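You operate a simulated robot arm through the tools that you are given. There is no shell and no other tool. Be economical: measure what you need, move in short steps, check, and stop when the job is done.

The job below is to be done with a simulated robot arm. You get a single attempt, and the scene is never put back.

## Task
Fetch the silver eyelet and set it on the top of the bender bench. Take the clear bag and put it on the clear spot on the carpeted bench. Put the white insert on top of the blue jaw cover on the top of the carpeted bench. Take the pale grey box that says "Y36" from the near end of the carpeted bench and put it on the top of the bender bench. Take the cream tray from the top of the carpeted bench and put it on the top of the grey cabinet. Take the grey insert and put it on the clear end of the long table. Close the small drawer. Any order will do. Set down upright: pale grey box.

The check looks at the end state, three seconds after you hand in, the way a careful person would. Anything else that was tipped, shoved, dropped, spilled or broken makes it a failure. Lids that push on must go on centred and level and be pressed home; caps that screw on are set level and turned clockwise until they are tight.

## Robot
A 7-joint arm with a vacuum gripper on a trunk, on a base that drives. Base frame: it is fixed to the floor where the robot stands at the start and does not move with it; the origin is under the middle of the robot, x ahead of it, y to its left, z up; the surface under the hand at the start is at about z = 0.83. Lengths are in m, angles in rad, forces in N, time in s.
With the tool pointing down near the work surface it reaches from about 0.1 to 0.8 m from the robot's upright axis, wherever it stands. Its first joint turns from -2.897 to 2.897 rad. Places, roughly: blue jaw cover [1.25, 0.25, 0.75]; clear bag [1, -0.25, 0.75]; clear end of the long table [4, 1.5, 0.8]; clear spot on the carpeted bench [1.9, 0.4, 0.8]; cream tray (17x13x4 cm) [1.7, 0.4, 0.8]; grey insert (4x4x2 cm) [0.4, 0, 0.8]; pale grey box [2, 0, 1]; silver eyelet (4x4x2 cm) [0.5, 0.2, 0.8]; small drawer [3.8, -1, 0.8]; top of the bender bench (20x29 cm) [0.94, 2.02, 0.86]; top of the grey cabinet [2.8, 2.1, 0.9]; white insert (4x4x2 cm) [1.7, 0, 0.8]. Payload 1.88 kg.
Tool frame: the origin (TCP) lies in the middle of the cups' lips, and z points out of the cups. The gripper has 1 cup of 0.032 m across, covering 0.032 by 0.032 m (tool x, y); the bellows give 0.014 m. With the vacuum on, a cup seals on a smooth face that it is pressed against (1 to 4 N); it does not hold porous or soft things. The pull reaches 41 N.
Orientation is that of the tool frame in the base frame, as [roll, pitch, yaw] about the fixed x, y, z axes, in that order (R = Rz(yaw) Ry(pitch) Rx(roll)). With the cups facing straight down, the tool's x points along the base's -x, its y along +y and its z along -z.

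## Interface
- The arm moves only by the tool servo_tool. Its arguments are lists of equal length, an entry for each row: "vacuum": the vacuum: 1 switches it on, 0 off; "slide": the shift along the tool's x, y, z in m, a list of three; "rotation": the turn, a rotation vector about the tool's x, y, z in rad, a list of three. In form: {"vacuum": [vacuum, ...], "slide": [[x, y, z], ...], "rotation": [[ax, ay, az], ...]}. A call has 1 to 10 rows; each row shifts and turns the commanded pose from where the row before left it, along the tool's axes as they then stand. Each row takes 0.2 s and may step no farther than 0.05 m and 0.15 rad from the row before; otherwise, or with a gripper value out of range, the whole call is refused. A pose out of reach is approached as far as the arm can. The call stops where the force on the tool passes 40 N (or 10 N more than at its start, if that is more) or the arm is blocked; 0.2 s more then pass. The pull builds up within a second once a cup has sealed. Time passes only in rows, and 0.2 s behind the last, so rows that do not move give it time. It gives the time, the measured TCP pose, the force on the tool (base axes) and the pull of the vacuum at its end, in the units of the frame above (readings bear some noise), with the torque about the TCP (base axes, N m) and any sound that the robot's microphone picked up, and new pictures: "pictures" is both (left out), scene, wrist or none.
- Cameras (640 x 400 px; columns grow to the right, rows downward): "scene" is now at [0.0132, 0.1691, 1.4271]; the picture's right is [-0.14, -0.99, 0.00], its down [-0.70, 0.10, -0.70] and it looks along [0.70, -0.10, -0.71] (base axes); focal length 252 px, centre (320, 200). "wrist" rides on the gripper at [0.082, 0.014, -0.216] in the tool frame; the picture's right is [-0.17, 0.99, 0.00], its down [-0.91, -0.15, -0.37] and it looks along [-0.37, -0.06, 0.93] (tool axes); focal length 243 px, centre (320, 200). There is no depth. A picture from a camera that has moved, and an enlarged one, comes with that camera's place and axes in the base frame and with its lens. The place of the scene camera against the robot may be out by one fixed shift of up to 0.025 m in any direction.
- slide_trunk(by): slides the trunk up (or, below 0, down) by that many m; the arm and the scene camera ride with it, the base frame stays. It gives what a move gives, with no picture.
- steer(legs): drives the robot by 1 to 6 legs, each [ahead, left, turn to the left] in m, m and rad, along the robot's own axes; the way and the turn of a leg run together, so that a leg with both is an arc; at most 1.5 m and 3.142 rad a leg. The arm and the cameras ride along, it lands a little off, and it stops where it bumps. It gives what a move gives, and a new picture of the scene camera.
- turn_head(pan, tilt): turns the head with the scene camera to pan (to the left, within 2.705 rad either way) and tilt (down, from -0.506 to 1.204), counted from straight ahead of the robot. It gives what a move gives, and a new picture of the scene camera.
- enlarge(camera, box): a new picture of the part [left, top, right, bottom] of that camera's present view, enlarged. It takes no simulated time.
- job_done(): hands the job in; it is judged then, once.

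Go step by step. Nothing tells you exact positions but the pictures and the camera data: compare them with the known pose of the tool, close in by small moves and look again before you grip or let go. The budget is 196 turns and 260 pictures, counting those below and the enlarged ones. Unless the task says otherwise, let go and move clear before handing in, and close with one line.

The tools are called as name(argument=value, ...) on one line, values as JSON. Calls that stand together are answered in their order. servo_tool: Moves the arm, as the interface text tells. Its arguments: {"type":"object","properties":{"vacuum":{"type":"array","items":{"type":"number"}},"slide":{"type":"array","items":{"type":"array","items":{"type":"number"}}},"rotation":{"type":"array","items":{"type":"array","items":{"type":"number"}}},"pictures":{"type":"string","enum":["both","scene","wrist","none"]}},"required":["vacuum","slide","rotation"]} The other tools are called the same way: slide_trunk (by) slides the trunk up or down; steer (legs) drives the base; turn_head (pan, tilt) turns the head that bears the scene camera; enlarge (camera, box) takes an enlarged picture of a part of a camera's view; job_done () hands the job in.

At the start:

```text
time_s: 0.0
tcp_pos: [0.5012, 0.0733, 1.0467]
tcp_rot: [3.141, -0.001, 3.141]
contact_force: [0.2, 0.5, 0.6]
ft_torque: [0.01, -0.01, 0.0]
pull: 0.0
trunk travel left (down, up): [-0.4, 0.19]
robot x, y, heading: [0.0043, 0.0017, -0.002]
head pan, tilt: [-0.14, 0.789]
```

scene: 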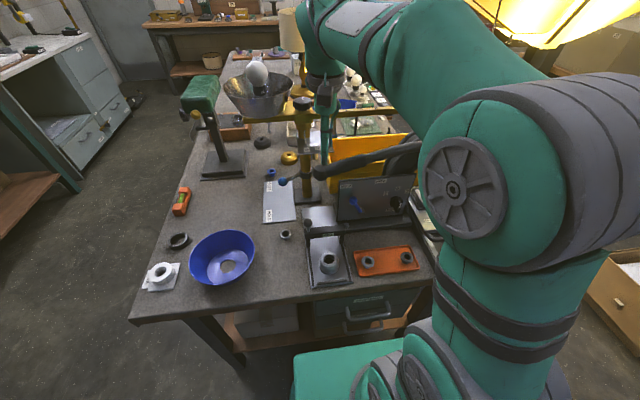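
wrist: 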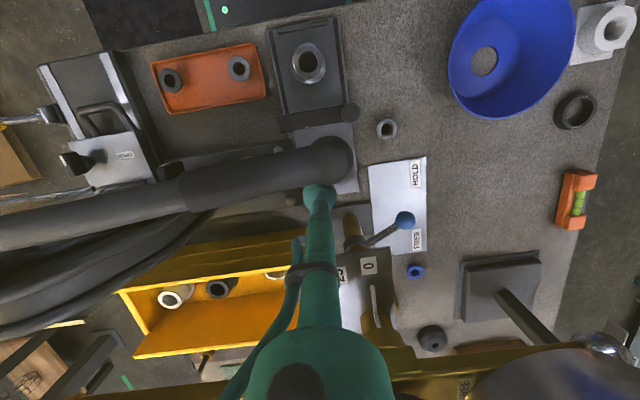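

I see the carpeted bench with many small parts ahead of me: an orange tray, a dark fixture, a blue bowl, rings and a lever. I'll enlarge both views to identify the targets.

enlarge(camera="wrist", box=[120, 0, 440, 200])

enlarge(camera="scene", box=[140, 130, 460, 330])

enlarge(camera="scene", box=[180, 20, 420, 170])

```text
2.00 times, centred on (280, 100) of wrist
camera zoom: at [0.421, 0.0868, 1.2614], right [0.17, 0.99, 0.0], down [0.91, -0.15, 0.37], along [0.37, -0.06, -0.93], focal length 485 px, centre (400, 400)
```

zoom: 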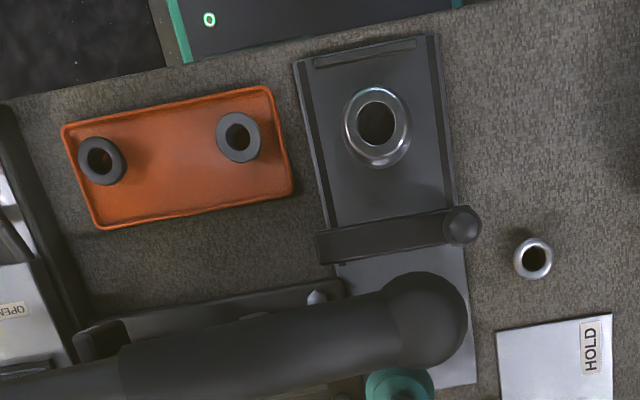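

```text
2.00 times, centred on (300, 230) of scene
camera zoom: at [0.0132, 0.1691, 1.4271], right [-0.14, -0.99, 0.0], down [-0.7, 0.1, -0.7], along [0.7, -0.1, -0.71], focal length 503 px, centre (360, 140)
```

zoom: 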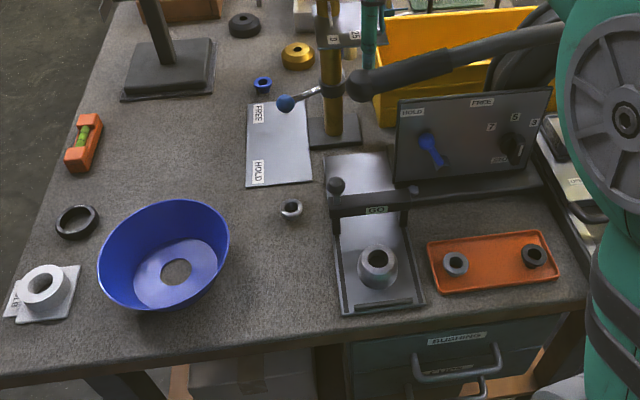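

```text
2.67 times, centred on (300, 95) of scene
camera zoom: at [0.0132, 0.1691, 1.4271], right [-0.14, -0.99, 0.0], down [-0.7, 0.1, -0.7], along [0.7, -0.1, -0.71], focal length 671 px, centre (373, 480)
```

zoom: 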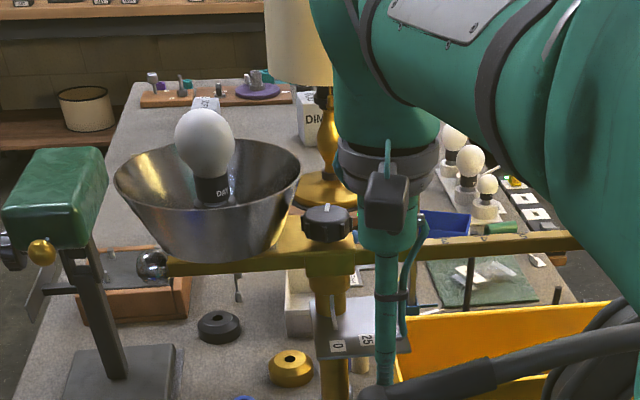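

The eyelet appears to be the small silver ring near (0.485, 0.195), and the grey insert the ring in the orange tray near (0.355, -0.03). A dark tube sits right beside the cup, so I'll rise a little to see whether it's separate from the arm.

servo_tool(vacuum=[0, 0, 0], slide=[[0, 0, -0.04], [0, 0, -0.04], [0, 0, -0.02]], rotation=[[0, 0, 0], [0, 0, 0], [0, 0, 0]])

```text
time_s: 0.8
tcp_pos: [0.5023, 0.0757, 1.1472]
tcp_rot: [3.14, -0.001, -3.14]
contact_force: [0.0, -0.8, 0.7]
ft_torque: [0.02, -0.02, -0.02]
pull: 0.0
trunk travel left (down, up): [-0.4, 0.19]
robot x, y, heading: [-0.0018, -0.0027, -0.001]
head pan, tilt: [-0.14, 0.789]
camera scene: at [0.013, 0.1691, 1.4271], right [-0.14, -0.99, 0.0], down [-0.7, 0.1, -0.7], along [0.7, -0.1, -0.71], focal length 252 px, centre (320, 200)
camera wrist: at [0.422, 0.0867, 1.3626], right [0.17, 0.99, 0.0], down [0.91, -0.15, 0.37], along [0.37, -0.06, -0.93], focal length 243 px, centre (320, 200)
```

scene: 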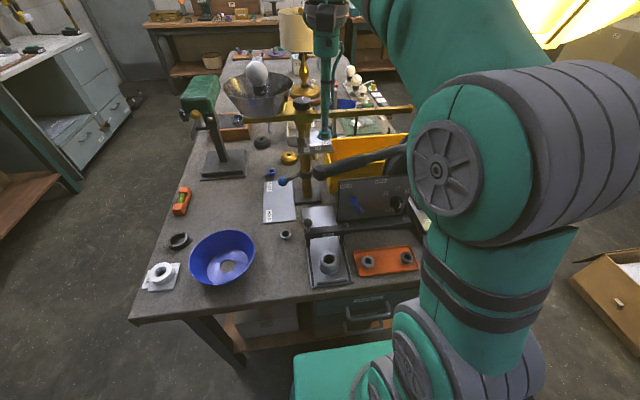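
wrist: 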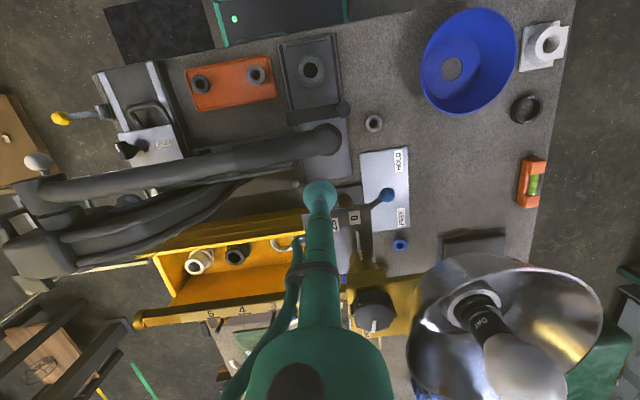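

The tube is a fixed obstacle at about (0.47, ≤0.1, 1.05). Next I'll look around with the head.

turn_head(pan=0.9, tilt=0.4)

turn_head(pan=0.15, tilt=0.35)

turn_head(pan=-0.8, tilt=0.5)

```text
time_s: 2.1
tcp_pos: [0.5021, 0.0744, 1.1471]
tcp_rot: [3.142, 0.0, 3.14]
contact_force: [0.2, 1.5, 0.5]
ft_torque: [0.0, 0.01, 0.0]
pull: 0.1
trunk travel left (down, up): [-0.4, 0.19]
robot x, y, heading: [-0.0013, 0.0048, -0.002]
head pan, tilt: [0.901, 0.4]
camera scene: at [-0.0096, 0.2529, 1.4613], right [0.78, -0.62, 0.0], down [-0.24, -0.3, -0.92], along [0.57, 0.72, -0.39], focal length 252 px, centre (320, 200)
```

scene: 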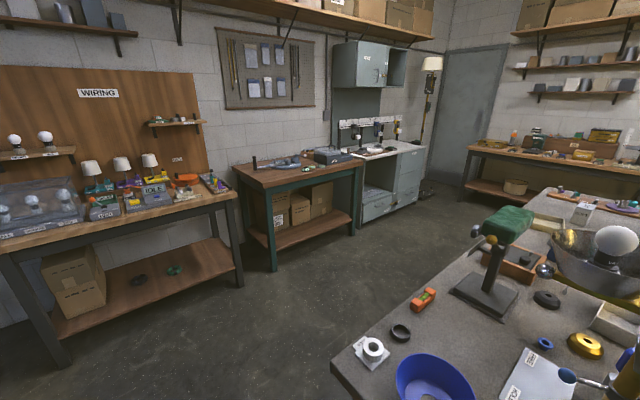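

```text
time_s: 3.2
tcp_pos: [0.5037, 0.0741, 1.1472]
tcp_rot: [3.141, -0.001, 3.141]
contact_force: [0.0, -0.2, 0.5]
ft_torque: [-0.03, 0.02, 0.0]
pull: 0.1
trunk travel left (down, up): [-0.4, 0.19]
robot x, y, heading: [-0.0005, 0.0002, -0.002]
head pan, tilt: [0.15, 0.351]
camera scene: at [0.0249, 0.1944, 1.4659], right [0.15, -0.99, 0.0], down [-0.34, -0.05, -0.94], along [0.93, 0.14, -0.34], focal length 252 px, centre (320, 200)
```

scene: 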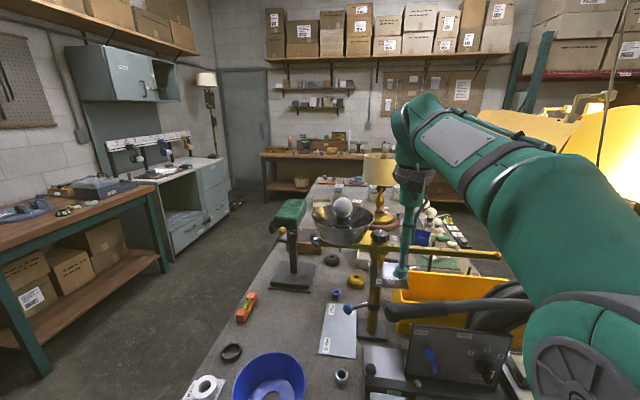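

```text
time_s: 4.4
tcp_pos: [0.5035, 0.0738, 1.1474]
tcp_rot: [-3.14, 0.0, 3.141]
contact_force: [-0.3, 0.1, -0.2]
ft_torque: [-0.02, 0.0, 0.01]
pull: 0.0
trunk travel left (down, up): [-0.4, 0.19]
robot x, y, heading: [-0.0028, 0.0016, -0.001]
head pan, tilt: [-0.799, 0.499]
camera scene: at [-0.0037, 0.1152, 1.4522], right [-0.72, -0.7, 0.0], down [-0.33, 0.34, -0.88], along [0.61, -0.63, -0.48], focal length 252 px, centre (320, 200)
```

scene: 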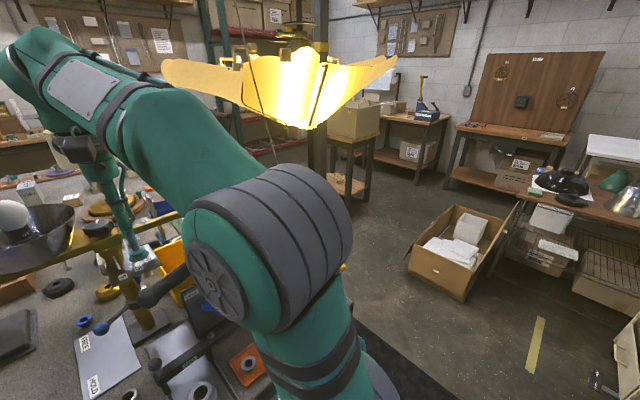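

The bender bench is the teal-legged table on the left, the grey cabinet is beyond it, and the long table is at the far end. I'll move the cup over the small silver ring and look closer.

servo_tool(vacuum=[0, 0, 0, 0, 0], slide=[[0.006, 0.04, 0], [0.006, 0.04, 0], [0.006, 0.04, 0], [0, 0, 0.05], [0, 0, 0.05]], rotation=[[0, 0, 0], [0, 0, 0], [0, 0, 0], [0, 0, 0], [0, 0, 0]], pictures="wrist")

turn_head(pan=-0.1, tilt=0.75)

enlarge(camera="wrist", box=[240, 100, 400, 200])

```text
time_s: 5.6
tcp_pos: [0.4835, 0.1938, 1.0454]
tcp_rot: [-3.14, 0.001, -3.141]
contact_force: [-0.1, -0.6, 0.1]
ft_torque: [-0.02, 0.0, 0.02]
pull: 0.1
trunk travel left (down, up): [-0.4, 0.19]
robot x, y, heading: [0.0009, 0.0001, -0.002]
head pan, tilt: [-0.799, 0.499]
camera wrist: at [0.4034, 0.2058, 1.2608], right [0.17, 0.99, 0.0], down [0.91, -0.15, 0.38], along [0.37, -0.06, -0.93], focal length 243 px, centre (320, 200)
```

wrist: 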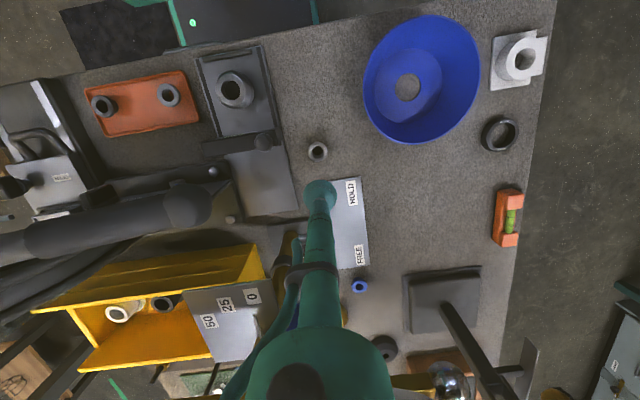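

```text
time_s: 6.7
tcp_pos: [0.4847, 0.1932, 1.0473]
tcp_rot: [3.141, -0.001, -3.14]
contact_force: [-0.3, -0.2, -0.2]
ft_torque: [0.03, 0.01, 0.02]
pull: 0.1
trunk travel left (down, up): [-0.4, 0.19]
robot x, y, heading: [-0.0019, 0.0004, 0.005]
head pan, tilt: [-0.099, 0.75]
camera scene: at [0.0153, 0.1721, 1.4303], right [-0.1, -0.99, 0.0], down [-0.68, 0.07, -0.73], along [0.73, -0.07, -0.68], focal length 252 px, centre (320, 200)
```

scene: 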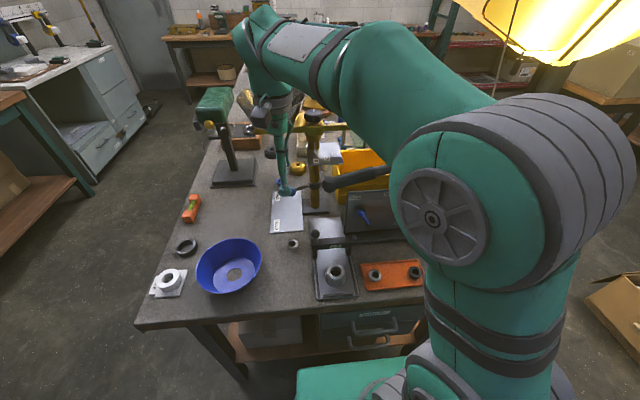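

```text
4.00 times, centred on (320, 150) of wrist
camera zoom: at [0.4035, 0.2057, 1.2613], right [0.17, 0.99, 0.0], down [0.91, -0.15, 0.37], along [0.37, -0.06, -0.93], focal length 970 px, centre (320, 400)
```

zoom: 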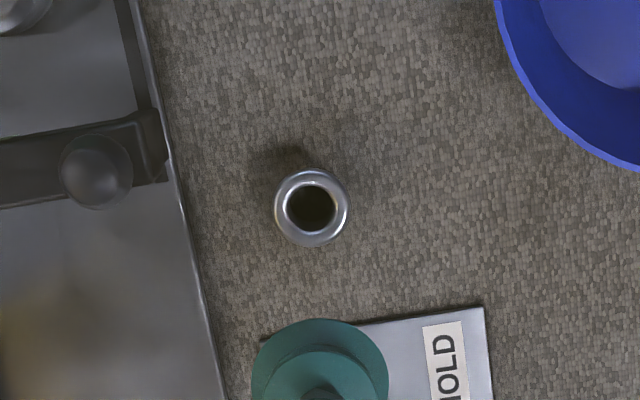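

The eyelet is at about (0.481, 0.190), with an outer diameter of roughly 35–40 mm. I'll descend over it and check again.

servo_tool(vacuum=[0, 0, 0, 0], slide=[[0.003, -0.003, 0.05], [0, 0, 0.05], [0, 0, 0.05], [0, 0, 0.02]], rotation=[[0, 0, 0], [0, 0, 0], [0, 0, 0], [0, 0, 0]], pictures="none")

enlarge(camera="wrist", box=[240, 130, 400, 230])

enlarge(camera="scene", box=[220, 150, 380, 250])

```text
refused: row 1 steps farther than a row can; nothing moved
```

```text
4.00 times, centred on (320, 180) of wrist
camera zoom: at [0.4035, 0.2057, 1.2613], right [0.17, 0.99, 0.0], down [0.91, -0.15, 0.37], along [0.37, -0.06, -0.93], focal length 970 px, centre (320, 280)
```

zoom: 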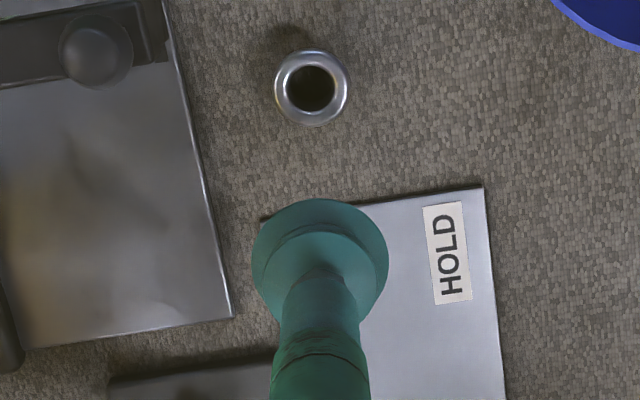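

```text
4.00 times, centred on (300, 200) of scene
camera zoom: at [0.0153, 0.1721, 1.4303], right [-0.1, -0.99, 0.0], down [-0.68, 0.07, -0.73], along [0.73, -0.07, -0.68], focal length 1006 px, centre (400, 200)
```

zoom: 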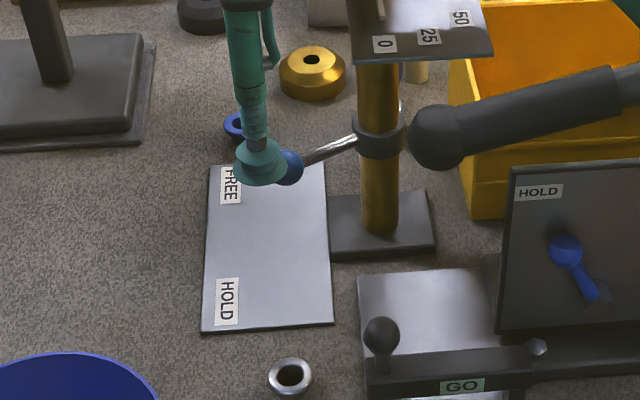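

I'll repeat the descent with smaller steps.

servo_tool(vacuum=[0, 0, 0, 0, 0], slide=[[0.003, -0.003, 0.02], [0, 0, 0.045], [0, 0, 0.045], [0, 0, 0.04], [0, 0, 0.02]], rotation=[[0, 0, 0], [0, 0, 0], [0, 0, 0], [0, 0, 0], [0, 0, 0]], pictures="none")

enlarge(camera="wrist", box=[240, 130, 400, 230])

enlarge(camera="scene", box=[220, 180, 380, 280])

```text
time_s: 7.9
tcp_pos: [0.4805, 0.1942, 0.8783]
tcp_rot: [3.14, -0.001, 3.139]
contact_force: [0.4, -0.2, 0.2]
ft_torque: [0.01, 0.02, -0.03]
pull: 0.0
trunk travel left (down, up): [-0.4, 0.19]
robot x, y, heading: [0.0003, 0.0031, -0.001]
head pan, tilt: [-0.099, 0.75]
```

```text
4.00 times, centred on (320, 180) of wrist
camera zoom: at [0.3993, 0.2053, 1.0921], right [0.17, 0.99, 0.0], down [0.91, -0.16, 0.37], along [0.37, -0.06, -0.93], focal length 970 px, centre (320, 280)
```

zoom: 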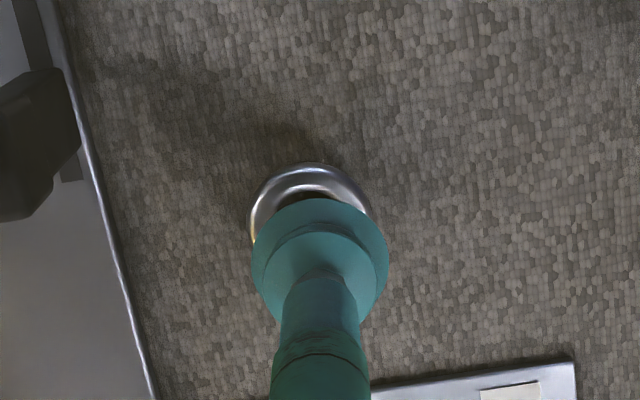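

```text
4.00 times, centred on (300, 230) of scene
camera zoom: at [0.0153, 0.1722, 1.4303], right [-0.1, -1.0, 0.0], down [-0.68, 0.07, -0.73], along [0.73, -0.07, -0.68], focal length 1006 px, centre (400, 80)
```

zoom: 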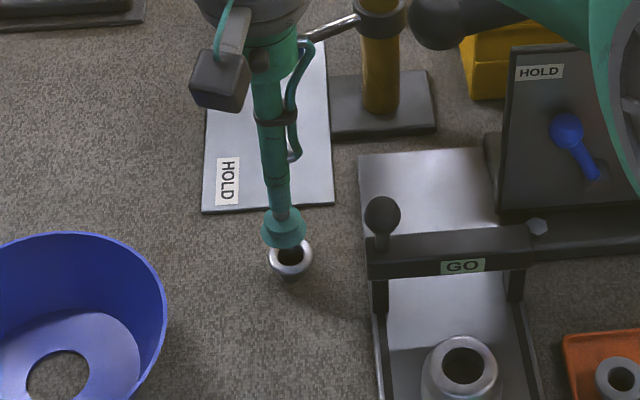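

The cup is nearly over the ring, which measures about (0.479, 0.190). I'll centre it and press down with vacuum in small steps.

servo_tool(vacuum=[0, 1, 1, 1, 1, 1], slide=[[0.001, -0.003, 0.01], [0, 0, 0.008], [0, 0, 0.006], [0, 0, 0.004], [0, 0, 0.003], [0, 0, 0]], rotation=[[0, 0, 0], [0, 0, 0], [0, 0, 0], [0, 0, 0], [0, 0, 0], [0, 0, 0]], pictures="none")

enlarge(camera="wrist", box=[240, 130, 400, 230])

enlarge(camera="scene", box=[220, 180, 380, 280])

```text
time_s: 9.3
tcp_pos: [0.4801, 0.1887, 0.8489]
tcp_rot: [3.14, 0.003, 3.141]
contact_force: [-1.1, -0.2, 16.7]
ft_torque: [0.03, 0.07, 0.01]
pull: 40.5
trunk travel left (down, up): [-0.4, 0.19]
robot x, y, heading: [-0.0016, 0.0013, 0.001]
head pan, tilt: [-0.099, 0.75]
```

```text
4.00 times, centred on (320, 180) of wrist
camera zoom: at [0.3982, 0.2006, 1.0624], right [0.17, 0.99, 0.0], down [0.91, -0.16, 0.38], along [0.37, -0.06, -0.93], focal length 970 px, centre (320, 280)
```

zoom: 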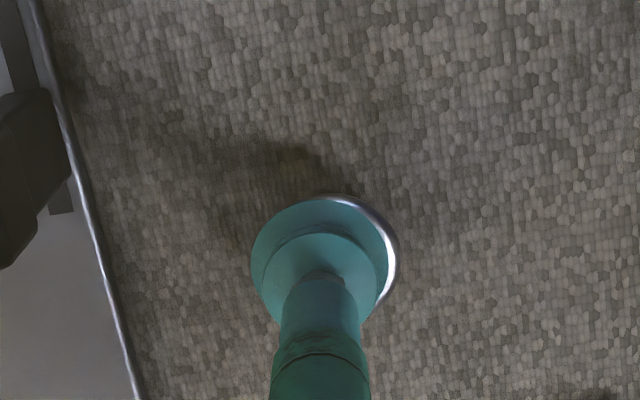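

```text
4.00 times, centred on (300, 230) of scene
camera zoom: at [0.0142, 0.1717, 1.4305], right [-0.1, -1.0, 0.0], down [-0.68, 0.07, -0.73], along [0.73, -0.07, -0.68], focal length 1006 px, centre (400, 80)
```

zoom: 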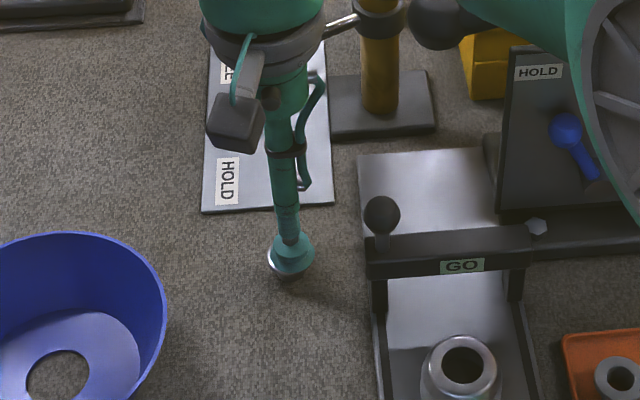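

The eyelet is sealed with full pull. I'll lift it.

servo_tool(vacuum=[1, 1, 1, 1, 1, 1], slide=[[0, 0, -0.03], [0, 0, -0.05], [0, 0, -0.05], [0, 0, -0.05], [0, 0, -0.05], [0, 0, -0.05]], rotation=[[0, 0, 0], [0, 0, 0], [0, 0, 0], [0, 0, 0], [0, 0, 0], [0, 0, 0]], pictures="none")

enlarge(camera="wrist", box=[160, 100, 480, 300])

turn_head(pan=1.3, tilt=0.6)

```text
time_s: 10.7
tcp_pos: [0.4812, 0.1868, 1.1262]
tcp_rot: [-3.14, 0.0, -3.141]
contact_force: [-0.4, -0.3, -0.6]
ft_torque: [0.0, 0.01, 0.01]
pull: 40.2
trunk travel left (down, up): [-0.4, 0.19]
robot x, y, heading: [-0.0013, 0.0015, -0.002]
head pan, tilt: [-0.099, 0.75]
```

```text
2.00 times, centred on (320, 200) of wrist
camera zoom: at [0.3996, 0.1985, 1.3404], right [0.17, 0.99, 0.0], down [0.91, -0.15, 0.37], along [0.37, -0.06, -0.93], focal length 485 px, centre (320, 200)
```

zoom: 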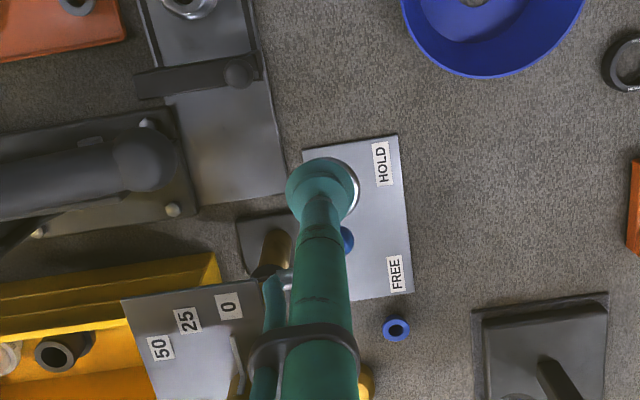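

```text
time_s: 12.2
tcp_pos: [0.4799, 0.185, 1.1255]
tcp_rot: [-3.141, -0.001, -3.141]
contact_force: [0.4, 1.1, -0.1]
ft_torque: [0.03, 0.02, -0.02]
pull: 41.2
trunk travel left (down, up): [-0.4, 0.19]
robot x, y, heading: [0.0007, -0.0, 0.003]
head pan, tilt: [1.3, 0.6]
camera scene: at [-0.0436, 0.2655, 1.4431], right [0.96, -0.27, 0.0], down [-0.15, -0.54, -0.83], along [0.22, 0.79, -0.56], focal length 252 px, centre (320, 200)
```

scene: 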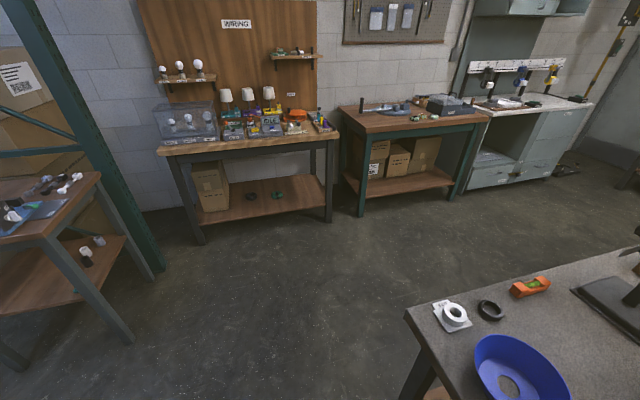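

The eyelet is held. I'll back off and drive around to the bender bench, whose front edge is at y≈1.8.

steer(legs=[[-0.25, 0, 0], [0, 1.2, 0], [1.19, 0, 0], [0, 0, 1.57]])

turn_head(pan=0, tilt=0.7)

```text
time_s: 29.2
tcp_pos: [0.7577, 1.6954, 1.1263]
tcp_rot: [-3.141, -0.001, -1.571]
contact_force: [0.5, 0.2, 0.1]
ft_torque: [0.02, 0.02, -0.01]
pull: 41.0
trunk travel left (down, up): [-0.4, 0.19]
robot x, y, heading: [0.9448, 1.2173, 1.573]
head pan, tilt: [1.3, 0.6]
camera scene: at [0.6882, 1.1964, 1.4431], right [0.27, 0.96, 0.0], down [0.54, -0.15, -0.83], along [-0.8, 0.22, -0.56], focal length 252 px, centre (320, 200)
```

scene: 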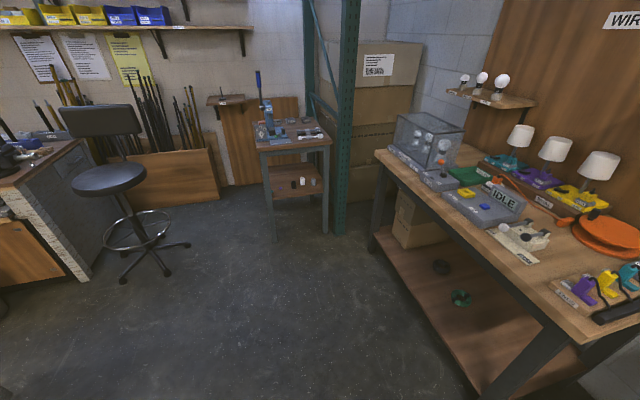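

```text
time_s: 30.6
tcp_pos: [0.757, 1.6968, 1.1249]
tcp_rot: [-3.14, 0.0, -1.571]
contact_force: [-0.2, -0.4, 0.5]
ft_torque: [0.01, 0.02, -0.03]
pull: 40.9
trunk travel left (down, up): [-0.4, 0.19]
robot x, y, heading: [0.9423, 1.2168, 1.577]
head pan, tilt: [0.0, 0.7]
camera scene: at [0.7732, 1.2577, 1.4345], right [1.0, 0.0, 0.0], down [0.0, -0.64, -0.77], along [0.0, 0.77, -0.64], focal length 252 px, centre (320, 200)
```

scene: 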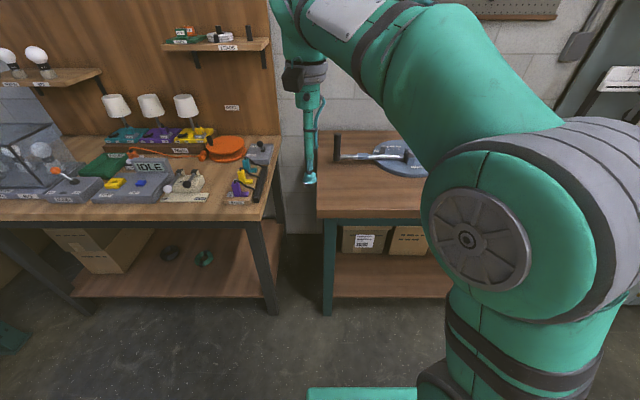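

The bender bench is ahead, with a post and bender on it and a clear front-left area near (0.94, 2.0). I'll move closer and look down with the wrist camera.

steer(legs=[[0.14, 0, 0]])

servo_tool(vacuum=[1, 1, 1, 1], slide=[[0, -0.045, 0], [0, -0.045, 0], [0, -0.045, 0], [0, -0.04, 0]], rotation=[[0, 0, 0], [0, 0, 0], [0, 0, 0], [0, 0, 0]])

```text
time_s: 32.0
tcp_pos: [0.7565, 1.8355, 1.1259]
tcp_rot: [3.141, 0.0, -1.568]
contact_force: [0.1, -0.4, -0.1]
ft_torque: [0.01, 0.02, 0.0]
pull: 41.1
trunk travel left (down, up): [-0.4, 0.19]
robot x, y, heading: [0.9392, 1.3529, 1.574]
head pan, tilt: [0.0, 0.7]
camera scene: at [0.7728, 1.3967, 1.4345], right [1.0, 0.0, 0.0], down [0.0, -0.64, -0.77], along [0.0, 0.77, -0.64], focal length 252 px, centre (320, 200)
```

scene: 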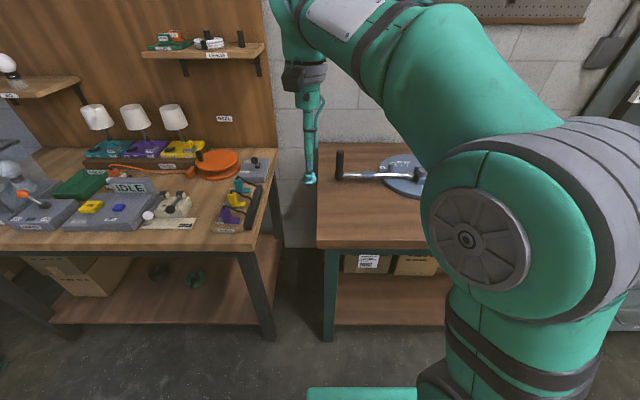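

```text
time_s: 33.0
tcp_pos: [0.9317, 1.8358, 1.1244]
tcp_rot: [3.141, -0.001, -1.566]
contact_force: [-0.6, -0.7, 0.1]
ft_torque: [0.02, 0.04, -0.01]
pull: 40.2
trunk travel left (down, up): [-0.4, 0.19]
robot x, y, heading: [0.944, 1.3593, 1.572]
head pan, tilt: [0.0, 0.7]
camera scene: at [0.7727, 1.3967, 1.4345], right [1.0, 0.0, 0.0], down [0.0, -0.64, -0.77], along [0.0, 0.77, -0.64], focal length 252 px, centre (320, 200)
camera wrist: at [0.9201, 1.7528, 1.3397], right [-0.99, 0.16, 0.0], down [0.15, 0.92, 0.37], along [0.06, 0.37, -0.93], focal length 243 px, centre (320, 200)
```

scene: 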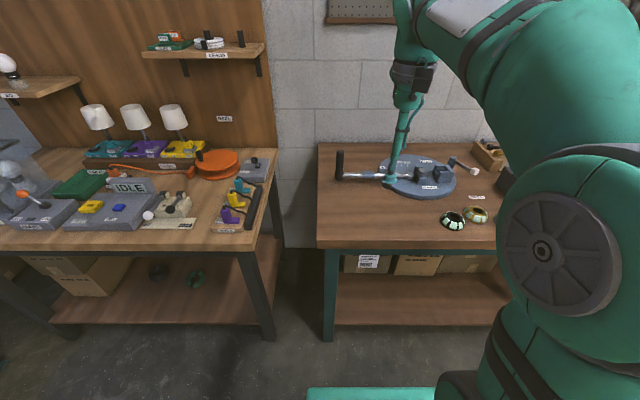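
wrist: 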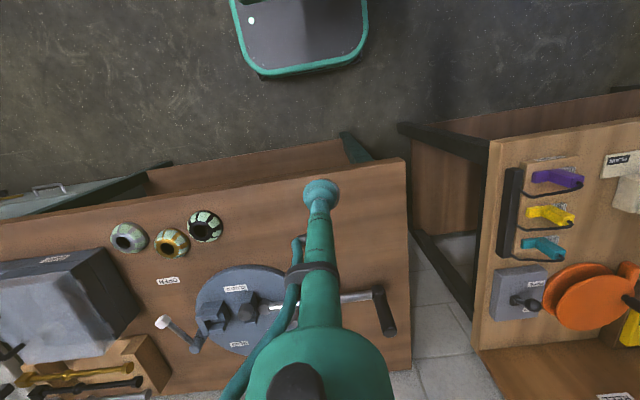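

The clear patch spans about x 0.80–1.05, y 1.88–2.15. I'll place the eyelet near (0.86, 1.96), leaving room for the box.

servo_tool(vacuum=[1, 1, 1, 1, 1, 1, 1, 1], slide=[[-0.04, 0.024, 0], [-0.04, 0.024, 0], [-0.04, 0.024, 0], [0, 0, 0.05], [0, 0, 0.05], [0, 0, 0.05], [0, 0, 0.04], [0, 0, 0.02]], rotation=[[0, 0, 0], [0, 0, 0], [0, 0, 0], [0, 0, 0], [0, 0, 0], [0, 0, 0], [0, 0, 0], [0, 0, 0]])

```text
time_s: 34.8
tcp_pos: [0.8576, 1.955, 0.9135]
tcp_rot: [3.141, -0.001, -1.569]
contact_force: [-0.3, 0.4, 0.1]
ft_torque: [0.0, 0.01, 0.02]
pull: 40.4
trunk travel left (down, up): [-0.4, 0.19]
robot x, y, heading: [0.9422, 1.3537, 1.573]
head pan, tilt: [0.0, 0.7]
camera scene: at [0.7728, 1.3969, 1.4345], right [1.0, 0.0, 0.0], down [0.0, -0.64, -0.76], along [0.0, 0.76, -0.64], focal length 252 px, centre (320, 200)
camera wrist: at [0.8458, 1.8712, 1.1289], right [-0.99, 0.16, 0.0], down [0.15, 0.92, 0.37], along [0.06, 0.37, -0.93], focal length 243 px, centre (320, 200)
```

scene: 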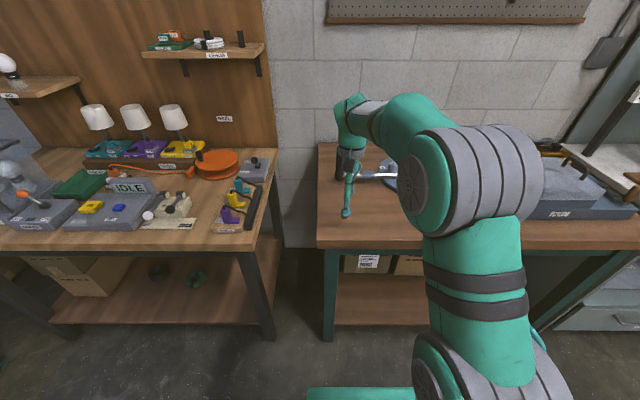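
wrist: 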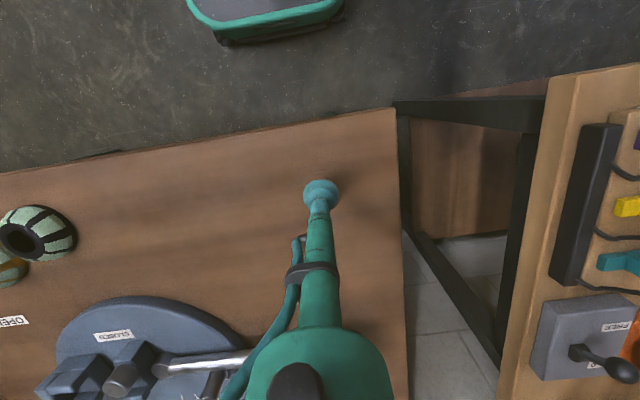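

The spot under the cup is clear. I'll lower until contact.

servo_tool(vacuum=[1, 1, 1, 1, 1], slide=[[0, 0, 0.015], [0, 0, 0.005], [0, 0, 0.005], [0, 0, 0.004], [0, 0, 0]], rotation=[[0, 0, 0], [0, 0, 0], [0, 0, 0], [0, 0, 0], [0, 0, 0]], pictures="none")

```text
time_s: 36.0
tcp_pos: [0.8583, 1.9554, 0.8867]
tcp_rot: [-3.141, 0.0, -1.568]
contact_force: [0.0, 0.4, 0.5]
ft_torque: [-0.02, 0.01, 0.03]
pull: 41.1
trunk travel left (down, up): [-0.4, 0.19]
robot x, y, heading: [0.9421, 1.3559, 1.571]
head pan, tilt: [0.0, 0.7]
```

servo_tool(vacuum=[1, 1, 1], slide=[[0, 0, 0.004], [0, 0, 0.003], [0, 0, 0]], rotation=[[0, 0, 0], [0, 0, 0], [0, 0, 0]], pictures="none")

enlarge(camera="scene", box=[310, 150, 390, 250])

```text
time_s: 36.8
tcp_pos: [0.8572, 1.9556, 0.8796]
tcp_rot: [-3.141, 0.0, -1.569]
contact_force: [0.2, 0.2, -0.4]
ft_torque: [0.01, 0.0, -0.03]
pull: 40.4
trunk travel left (down, up): [-0.4, 0.19]
robot x, y, heading: [0.9412, 1.3549, 1.574]
head pan, tilt: [0.0, 0.7]
```

```text
4.00 times, centred on (350, 200) of scene
camera zoom: at [0.7728, 1.3968, 1.4345], right [1.0, 0.0, 0.0], down [0.0, -0.64, -0.76], along [0.0, 0.76, -0.64], focal length 1006 px, centre (200, 200)
```

zoom: 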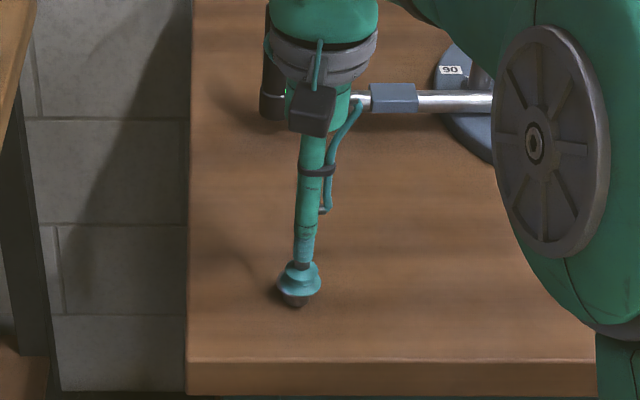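

servo_tool(vacuum=[1, 1, 1, 1], slide=[[0, 0, 0.003], [0, 0, 0.003], [0, 0, 0.002], [0, 0, 0]], rotation=[[0, 0, 0], [0, 0, 0], [0, 0, 0], [0, 0, 0]], pictures="none")

```text
time_s: 37.8
tcp_pos: [0.8591, 1.9567, 0.8756]
tcp_rot: [3.139, 0.006, -1.567]
contact_force: [-1.6, -1.2, 29.1]
ft_torque: [0.0, 0.1, -0.01]
pull: 40.4
trunk travel left (down, up): [-0.4, 0.19]
robot x, y, heading: [0.9448, 1.3524, 1.571]
head pan, tilt: [0.0, 0.7]
```

It has contact on the bench. I'll ease off, release, and rise.

servo_tool(vacuum=[1, 0, 0, 0, 0, 0, 0], slide=[[0, 0, -0.003], [0, 0, 0], [0, 0, 0], [0, 0, 0], [0, 0, -0.01], [0, 0, -0.03], [0, 0, -0.05]], rotation=[[0, 0, 0], [0, 0, 0], [0, 0, 0], [0, 0, 0], [0, 0, 0], [0, 0, 0], [0, 0, 0]], pictures="wrist")

```text
time_s: 39.4
tcp_pos: [0.8567, 1.9542, 0.9649]
tcp_rot: [-3.141, -0.002, -1.567]
contact_force: [0.5, 0.2, 0.0]
ft_torque: [0.02, -0.01, 0.01]
pull: 0.1
trunk travel left (down, up): [-0.4, 0.19]
robot x, y, heading: [0.9452, 1.3542, 1.575]
head pan, tilt: [0.0, 0.7]
camera wrist: at [0.8453, 1.8715, 1.1807], right [-0.99, 0.16, 0.0], down [0.15, 0.92, 0.37], along [0.06, 0.37, -0.93], focal length 243 px, centre (320, 200)
```

wrist: 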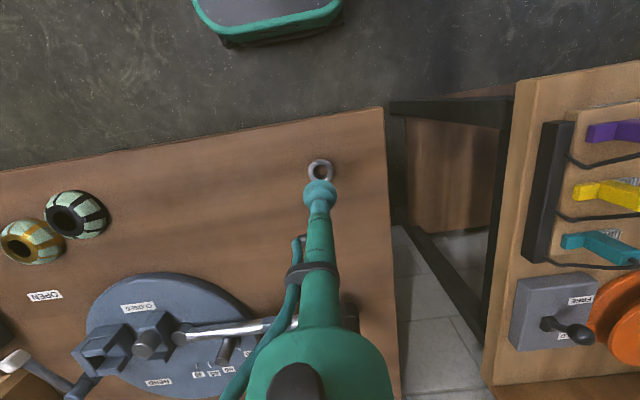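

The eyelet stands on the bender bench. I'll raise the arm, back off, and drive to the left side of the carpeted bench facing it, to inspect its far part.

servo_tool(vacuum=[0, 0, 0, 0, 0, 0], slide=[[0.03, 0, -0.04], [0.03, 0, -0.04], [0.03, -0.02, -0.03], [0.03, -0.03, -0.02], [0.03, -0.03, 0], [0, 0, -0.05]], rotation=[[0, 0, 0], [0, 0, 0], [0, 0, 0], [0, 0, 0], [0, 0, 0], [0, 0, 0]], pictures="none")

steer(legs=[[-0.2, 0, 0], [0, 0, -1.57], [0.8, 0, 0], [0, 0, -1.57]])

```text
time_s: 40.8
tcp_pos: [0.9408, 1.8081, 1.1442]
tcp_rot: [3.139, 0.0, -1.567]
contact_force: [0.6, -0.4, 0.1]
ft_torque: [0.06, -0.01, 0.03]
pull: 0.1
trunk travel left (down, up): [-0.4, 0.19]
robot x, y, heading: [0.9484, 1.3591, 1.573]
head pan, tilt: [0.0, 0.7]
```

```text
time_s: 53.9
tcp_pos: [1.723, 0.7026, 1.1448]
tcp_rot: [3.141, -0.001, 1.539]
contact_force: [-0.5, 0.4, -0.2]
ft_torque: [0.05, 0.0, -0.01]
pull: 0.0
trunk travel left (down, up): [-0.4, 0.19]
robot x, y, heading: [1.7325, 1.1547, -1.605]
head pan, tilt: [0.0, 0.7]
camera scene: at [1.8901, 1.1415, 1.4345], right [-1.0, 0.03, 0.0], down [0.02, 0.64, -0.76], along [-0.02, -0.76, -0.64], focal length 252 px, centre (320, 200)
```

scene: 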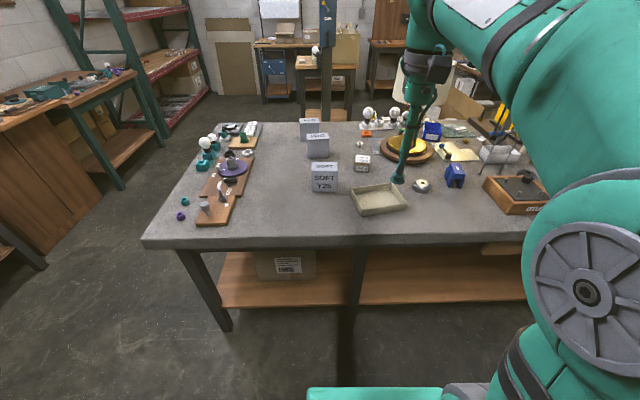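

enlarge(camera="scene", box=[140, 100, 380, 250])

enlarge(camera="scene", box=[330, 80, 550, 220])

enlarge(camera="wrist", box=[0, 0, 640, 400])

```text
2.67 times, centred on (260, 175) of scene
camera zoom: at [1.8901, 1.1415, 1.4345], right [-1.0, 0.03, 0.0], down [0.02, 0.64, -0.76], along [-0.02, -0.76, -0.64], focal length 671 px, centre (480, 267)
```

zoom: 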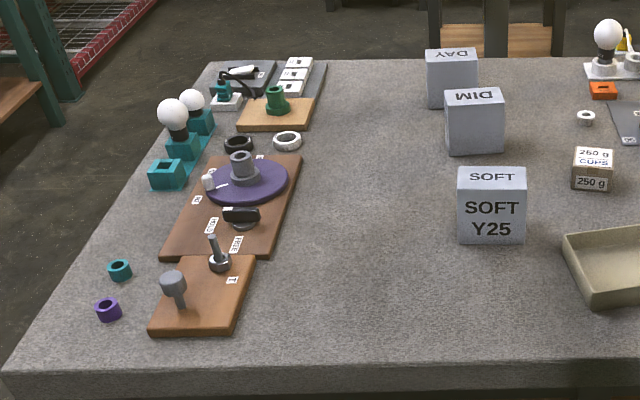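

```text
2.86 times, centred on (440, 150) of scene
camera zoom: at [1.8901, 1.1415, 1.4345], right [-1.0, 0.03, 0.0], down [0.02, 0.64, -0.76], along [-0.02, -0.76, -0.64], focal length 719 px, centre (-23, 343)
```

zoom: 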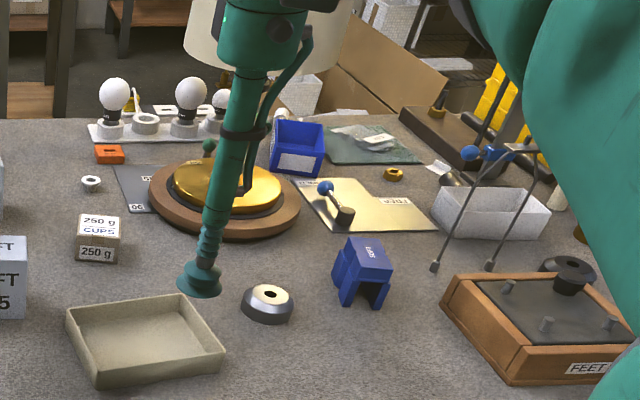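

```text
1.00 times, centred on (320, 200) of wrist (not enlarged: the box is as wide or as high as the picture)
camera zoom: at [1.7403, 0.7826, 1.3592], right [0.98, -0.2, 0.0], down [-0.18, -0.91, 0.37], along [-0.07, -0.37, -0.93], focal length 243 px, centre (320, 200)
```

zoom: 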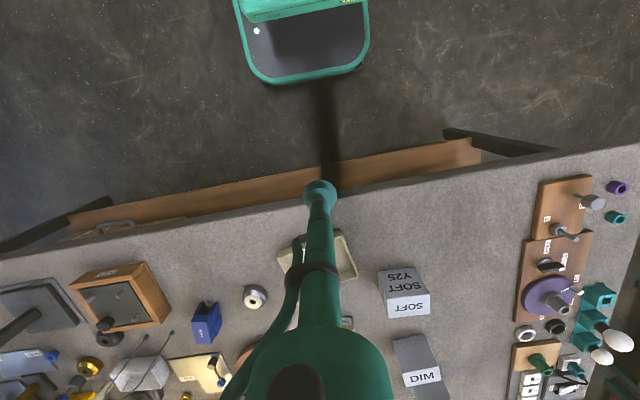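

I see the cream tray near (1.65, 0.42), the blue saddle (jaw cover) near (1.33, 0.33) and the white ring near (1.67, 0.02). The boxes read SOFT Y25, DIM and DAY; their codes still need reading. I'll do the tray first: step closer and look from above.

steer(legs=[[0.1, 0, 0]])

servo_tool(vacuum=[0, 0, 0, 0], slide=[[-0.045, -0.015, 0], [-0.045, -0.015, 0], [-0.045, -0.02, 0], [-0.03, -0.02, 0]], rotation=[[0, 0, 0], [0, 0, 0], [0, 0, 0], [0, 0, 0]], pictures="wrist")

```text
time_s: 55.0
tcp_pos: [1.7198, 0.6035, 1.1451]
tcp_rot: [-3.141, 0.0, 1.538]
contact_force: [-0.1, -0.7, 0.6]
ft_torque: [0.0, 0.03, 0.02]
pull: 0.0
trunk travel left (down, up): [-0.4, 0.19]
robot x, y, heading: [1.7345, 1.057, -1.603]
head pan, tilt: [0.0, 0.7]
camera scene: at [1.887, 1.042, 1.4345], right [-1.0, 0.03, 0.0], down [0.02, 0.64, -0.76], along [-0.02, -0.76, -0.64], focal length 252 px, centre (320, 200)
```

scene: 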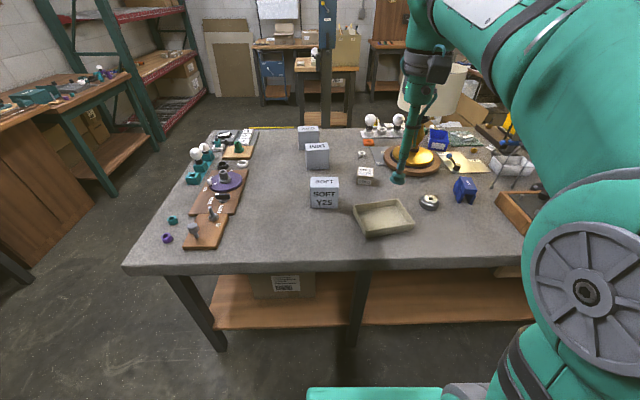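

```text
time_s: 56.0
tcp_pos: [1.6433, 0.4402, 1.1443]
tcp_rot: [3.141, -0.001, 1.539]
contact_force: [0.5, 1.3, -0.3]
ft_torque: [0.0, 0.01, -0.01]
pull: 0.1
trunk travel left (down, up): [-0.4, 0.19]
robot x, y, heading: [1.7319, 1.0558, -1.602]
head pan, tilt: [0.0, 0.7]
camera wrist: at [1.6605, 0.5208, 1.359], right [0.98, -0.2, 0.0], down [-0.18, -0.91, 0.37], along [-0.07, -0.37, -0.93], focal length 243 px, centre (320, 200)
```

wrist: 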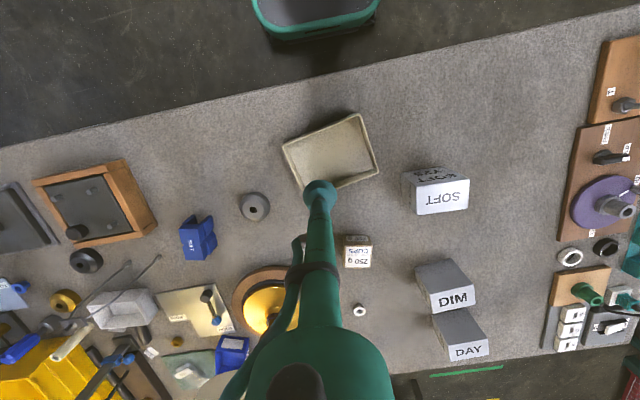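

The tray's centre is at about (1.664, 0.413). I'll descend onto its floor.

servo_tool(vacuum=[0, 0, 0, 0, 0, 0, 0], slide=[[-0.027, 0.02, 0], [0, 0, 0.05], [0, 0, 0.05], [0, 0, 0.05], [0, 0, 0.05], [0, 0, 0.04], [0, 0, 0.02]], rotation=[[0, 0, 0], [0, 0, 0], [0, 0, 0], [0, 0, 0], [0, 0, 0], [0, 0, 0], [0, 0, 0]], pictures="wrist")

```text
time_s: 57.6
tcp_pos: [1.6611, 0.4138, 0.8813]
tcp_rot: [3.141, 0.0, 1.537]
contact_force: [0.6, -0.5, -0.3]
ft_torque: [0.0, 0.01, 0.0]
pull: 0.0
trunk travel left (down, up): [-0.4, 0.19]
robot x, y, heading: [1.7336, 1.0526, -1.604]
head pan, tilt: [0.0, 0.7]
camera wrist: at [1.6792, 0.4946, 1.096], right [0.98, -0.2, 0.0], down [-0.18, -0.91, 0.37], along [-0.07, -0.37, -0.93], focal length 243 px, centre (320, 200)
```

wrist: 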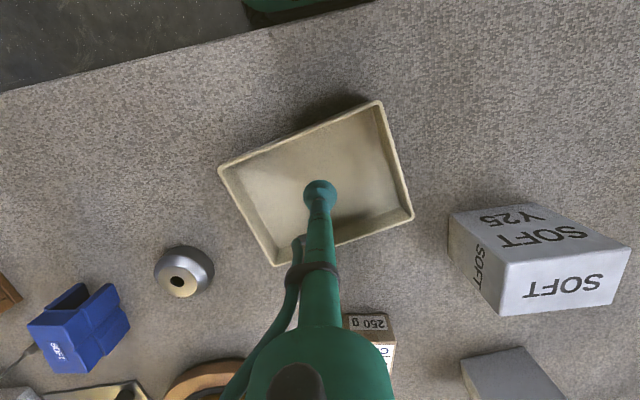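

It's centred over the tray floor. I'll press down with vacuum.

servo_tool(vacuum=[0, 1, 1, 1, 1, 1, 1, 1], slide=[[0, 0, 0.025], [0, 0, 0.008], [0, 0, 0.005], [0, 0, 0.004], [0, 0, 0.004], [0, 0, 0.003], [0, 0, 0], [0, 0, 0]], rotation=[[0, 0, 0], [0, 0, 0], [0, 0, 0], [0, 0, 0], [0, 0, 0], [0, 0, 0], [0, 0, 0], [0, 0, 0]], pictures="none")

```text
time_s: 59.4
tcp_pos: [1.6637, 0.4148, 0.8342]
tcp_rot: [-3.14, -0.003, 1.538]
contact_force: [-1.1, 6.1, -0.1]
ft_torque: [0.02, 0.0, 0.15]
pull: 40.6
trunk travel left (down, up): [-0.4, 0.19]
robot x, y, heading: [1.7349, 1.0585, -1.605]
head pan, tilt: [0.0, 0.7]
```

Sealed. I'll lift and check.

servo_tool(vacuum=[1, 1, 1, 1, 1, 1, 1, 1], slide=[[0, 0, -0.01], [0, 0, -0.03], [0, 0, -0.05], [0, 0, -0.05], [0, 0, -0.05], [0, 0, -0.05], [0, 0, -0.05], [0.03, 0, -0.03]], rotation=[[0, 0, 0], [0, 0, 0], [0, 0, 0], [0, 0, 0], [0, 0, 0], [0, 0, 0], [0, 0, 0], [0, 0, 0]], pictures="wrist")

turn_head(pan=2.2, tilt=0.5)

```text
time_s: 61.2
tcp_pos: [1.6619, 0.4433, 1.1532]
tcp_rot: [-3.141, -0.002, 1.537]
contact_force: [-0.1, -1.1, -3.9]
ft_torque: [0.08, 0.01, 0.0]
pull: 41.2
trunk travel left (down, up): [-0.4, 0.19]
robot x, y, heading: [1.7286, 1.053, -1.6]
head pan, tilt: [0.0, 0.7]
camera wrist: at [1.68, 0.5227, 1.3691], right [0.98, -0.2, 0.0], down [-0.18, -0.91, 0.37], along [-0.07, -0.37, -0.93], focal length 243 px, centre (320, 200)
```

wrist: 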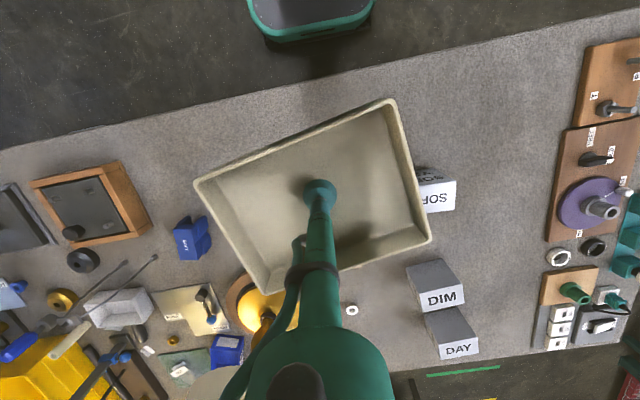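

```text
time_s: 63.3
tcp_pos: [1.6625, 0.4445, 1.155]
tcp_rot: [-3.141, 0.0, 1.537]
contact_force: [0.0, 0.0, -2.9]
ft_torque: [-0.01, -0.04, -0.01]
pull: 41.1
trunk travel left (down, up): [-0.4, 0.19]
robot x, y, heading: [1.7357, 1.0545, -1.604]
head pan, tilt: [2.201, 0.499]
camera scene: at [1.9649, 1.1779, 1.4522], right [0.56, -0.83, 0.0], down [-0.4, -0.27, -0.88], along [0.73, 0.49, -0.48], focal length 252 px, centre (320, 200)
```

scene: 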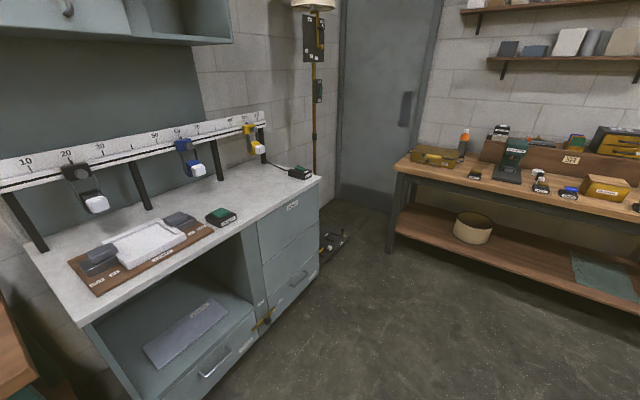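

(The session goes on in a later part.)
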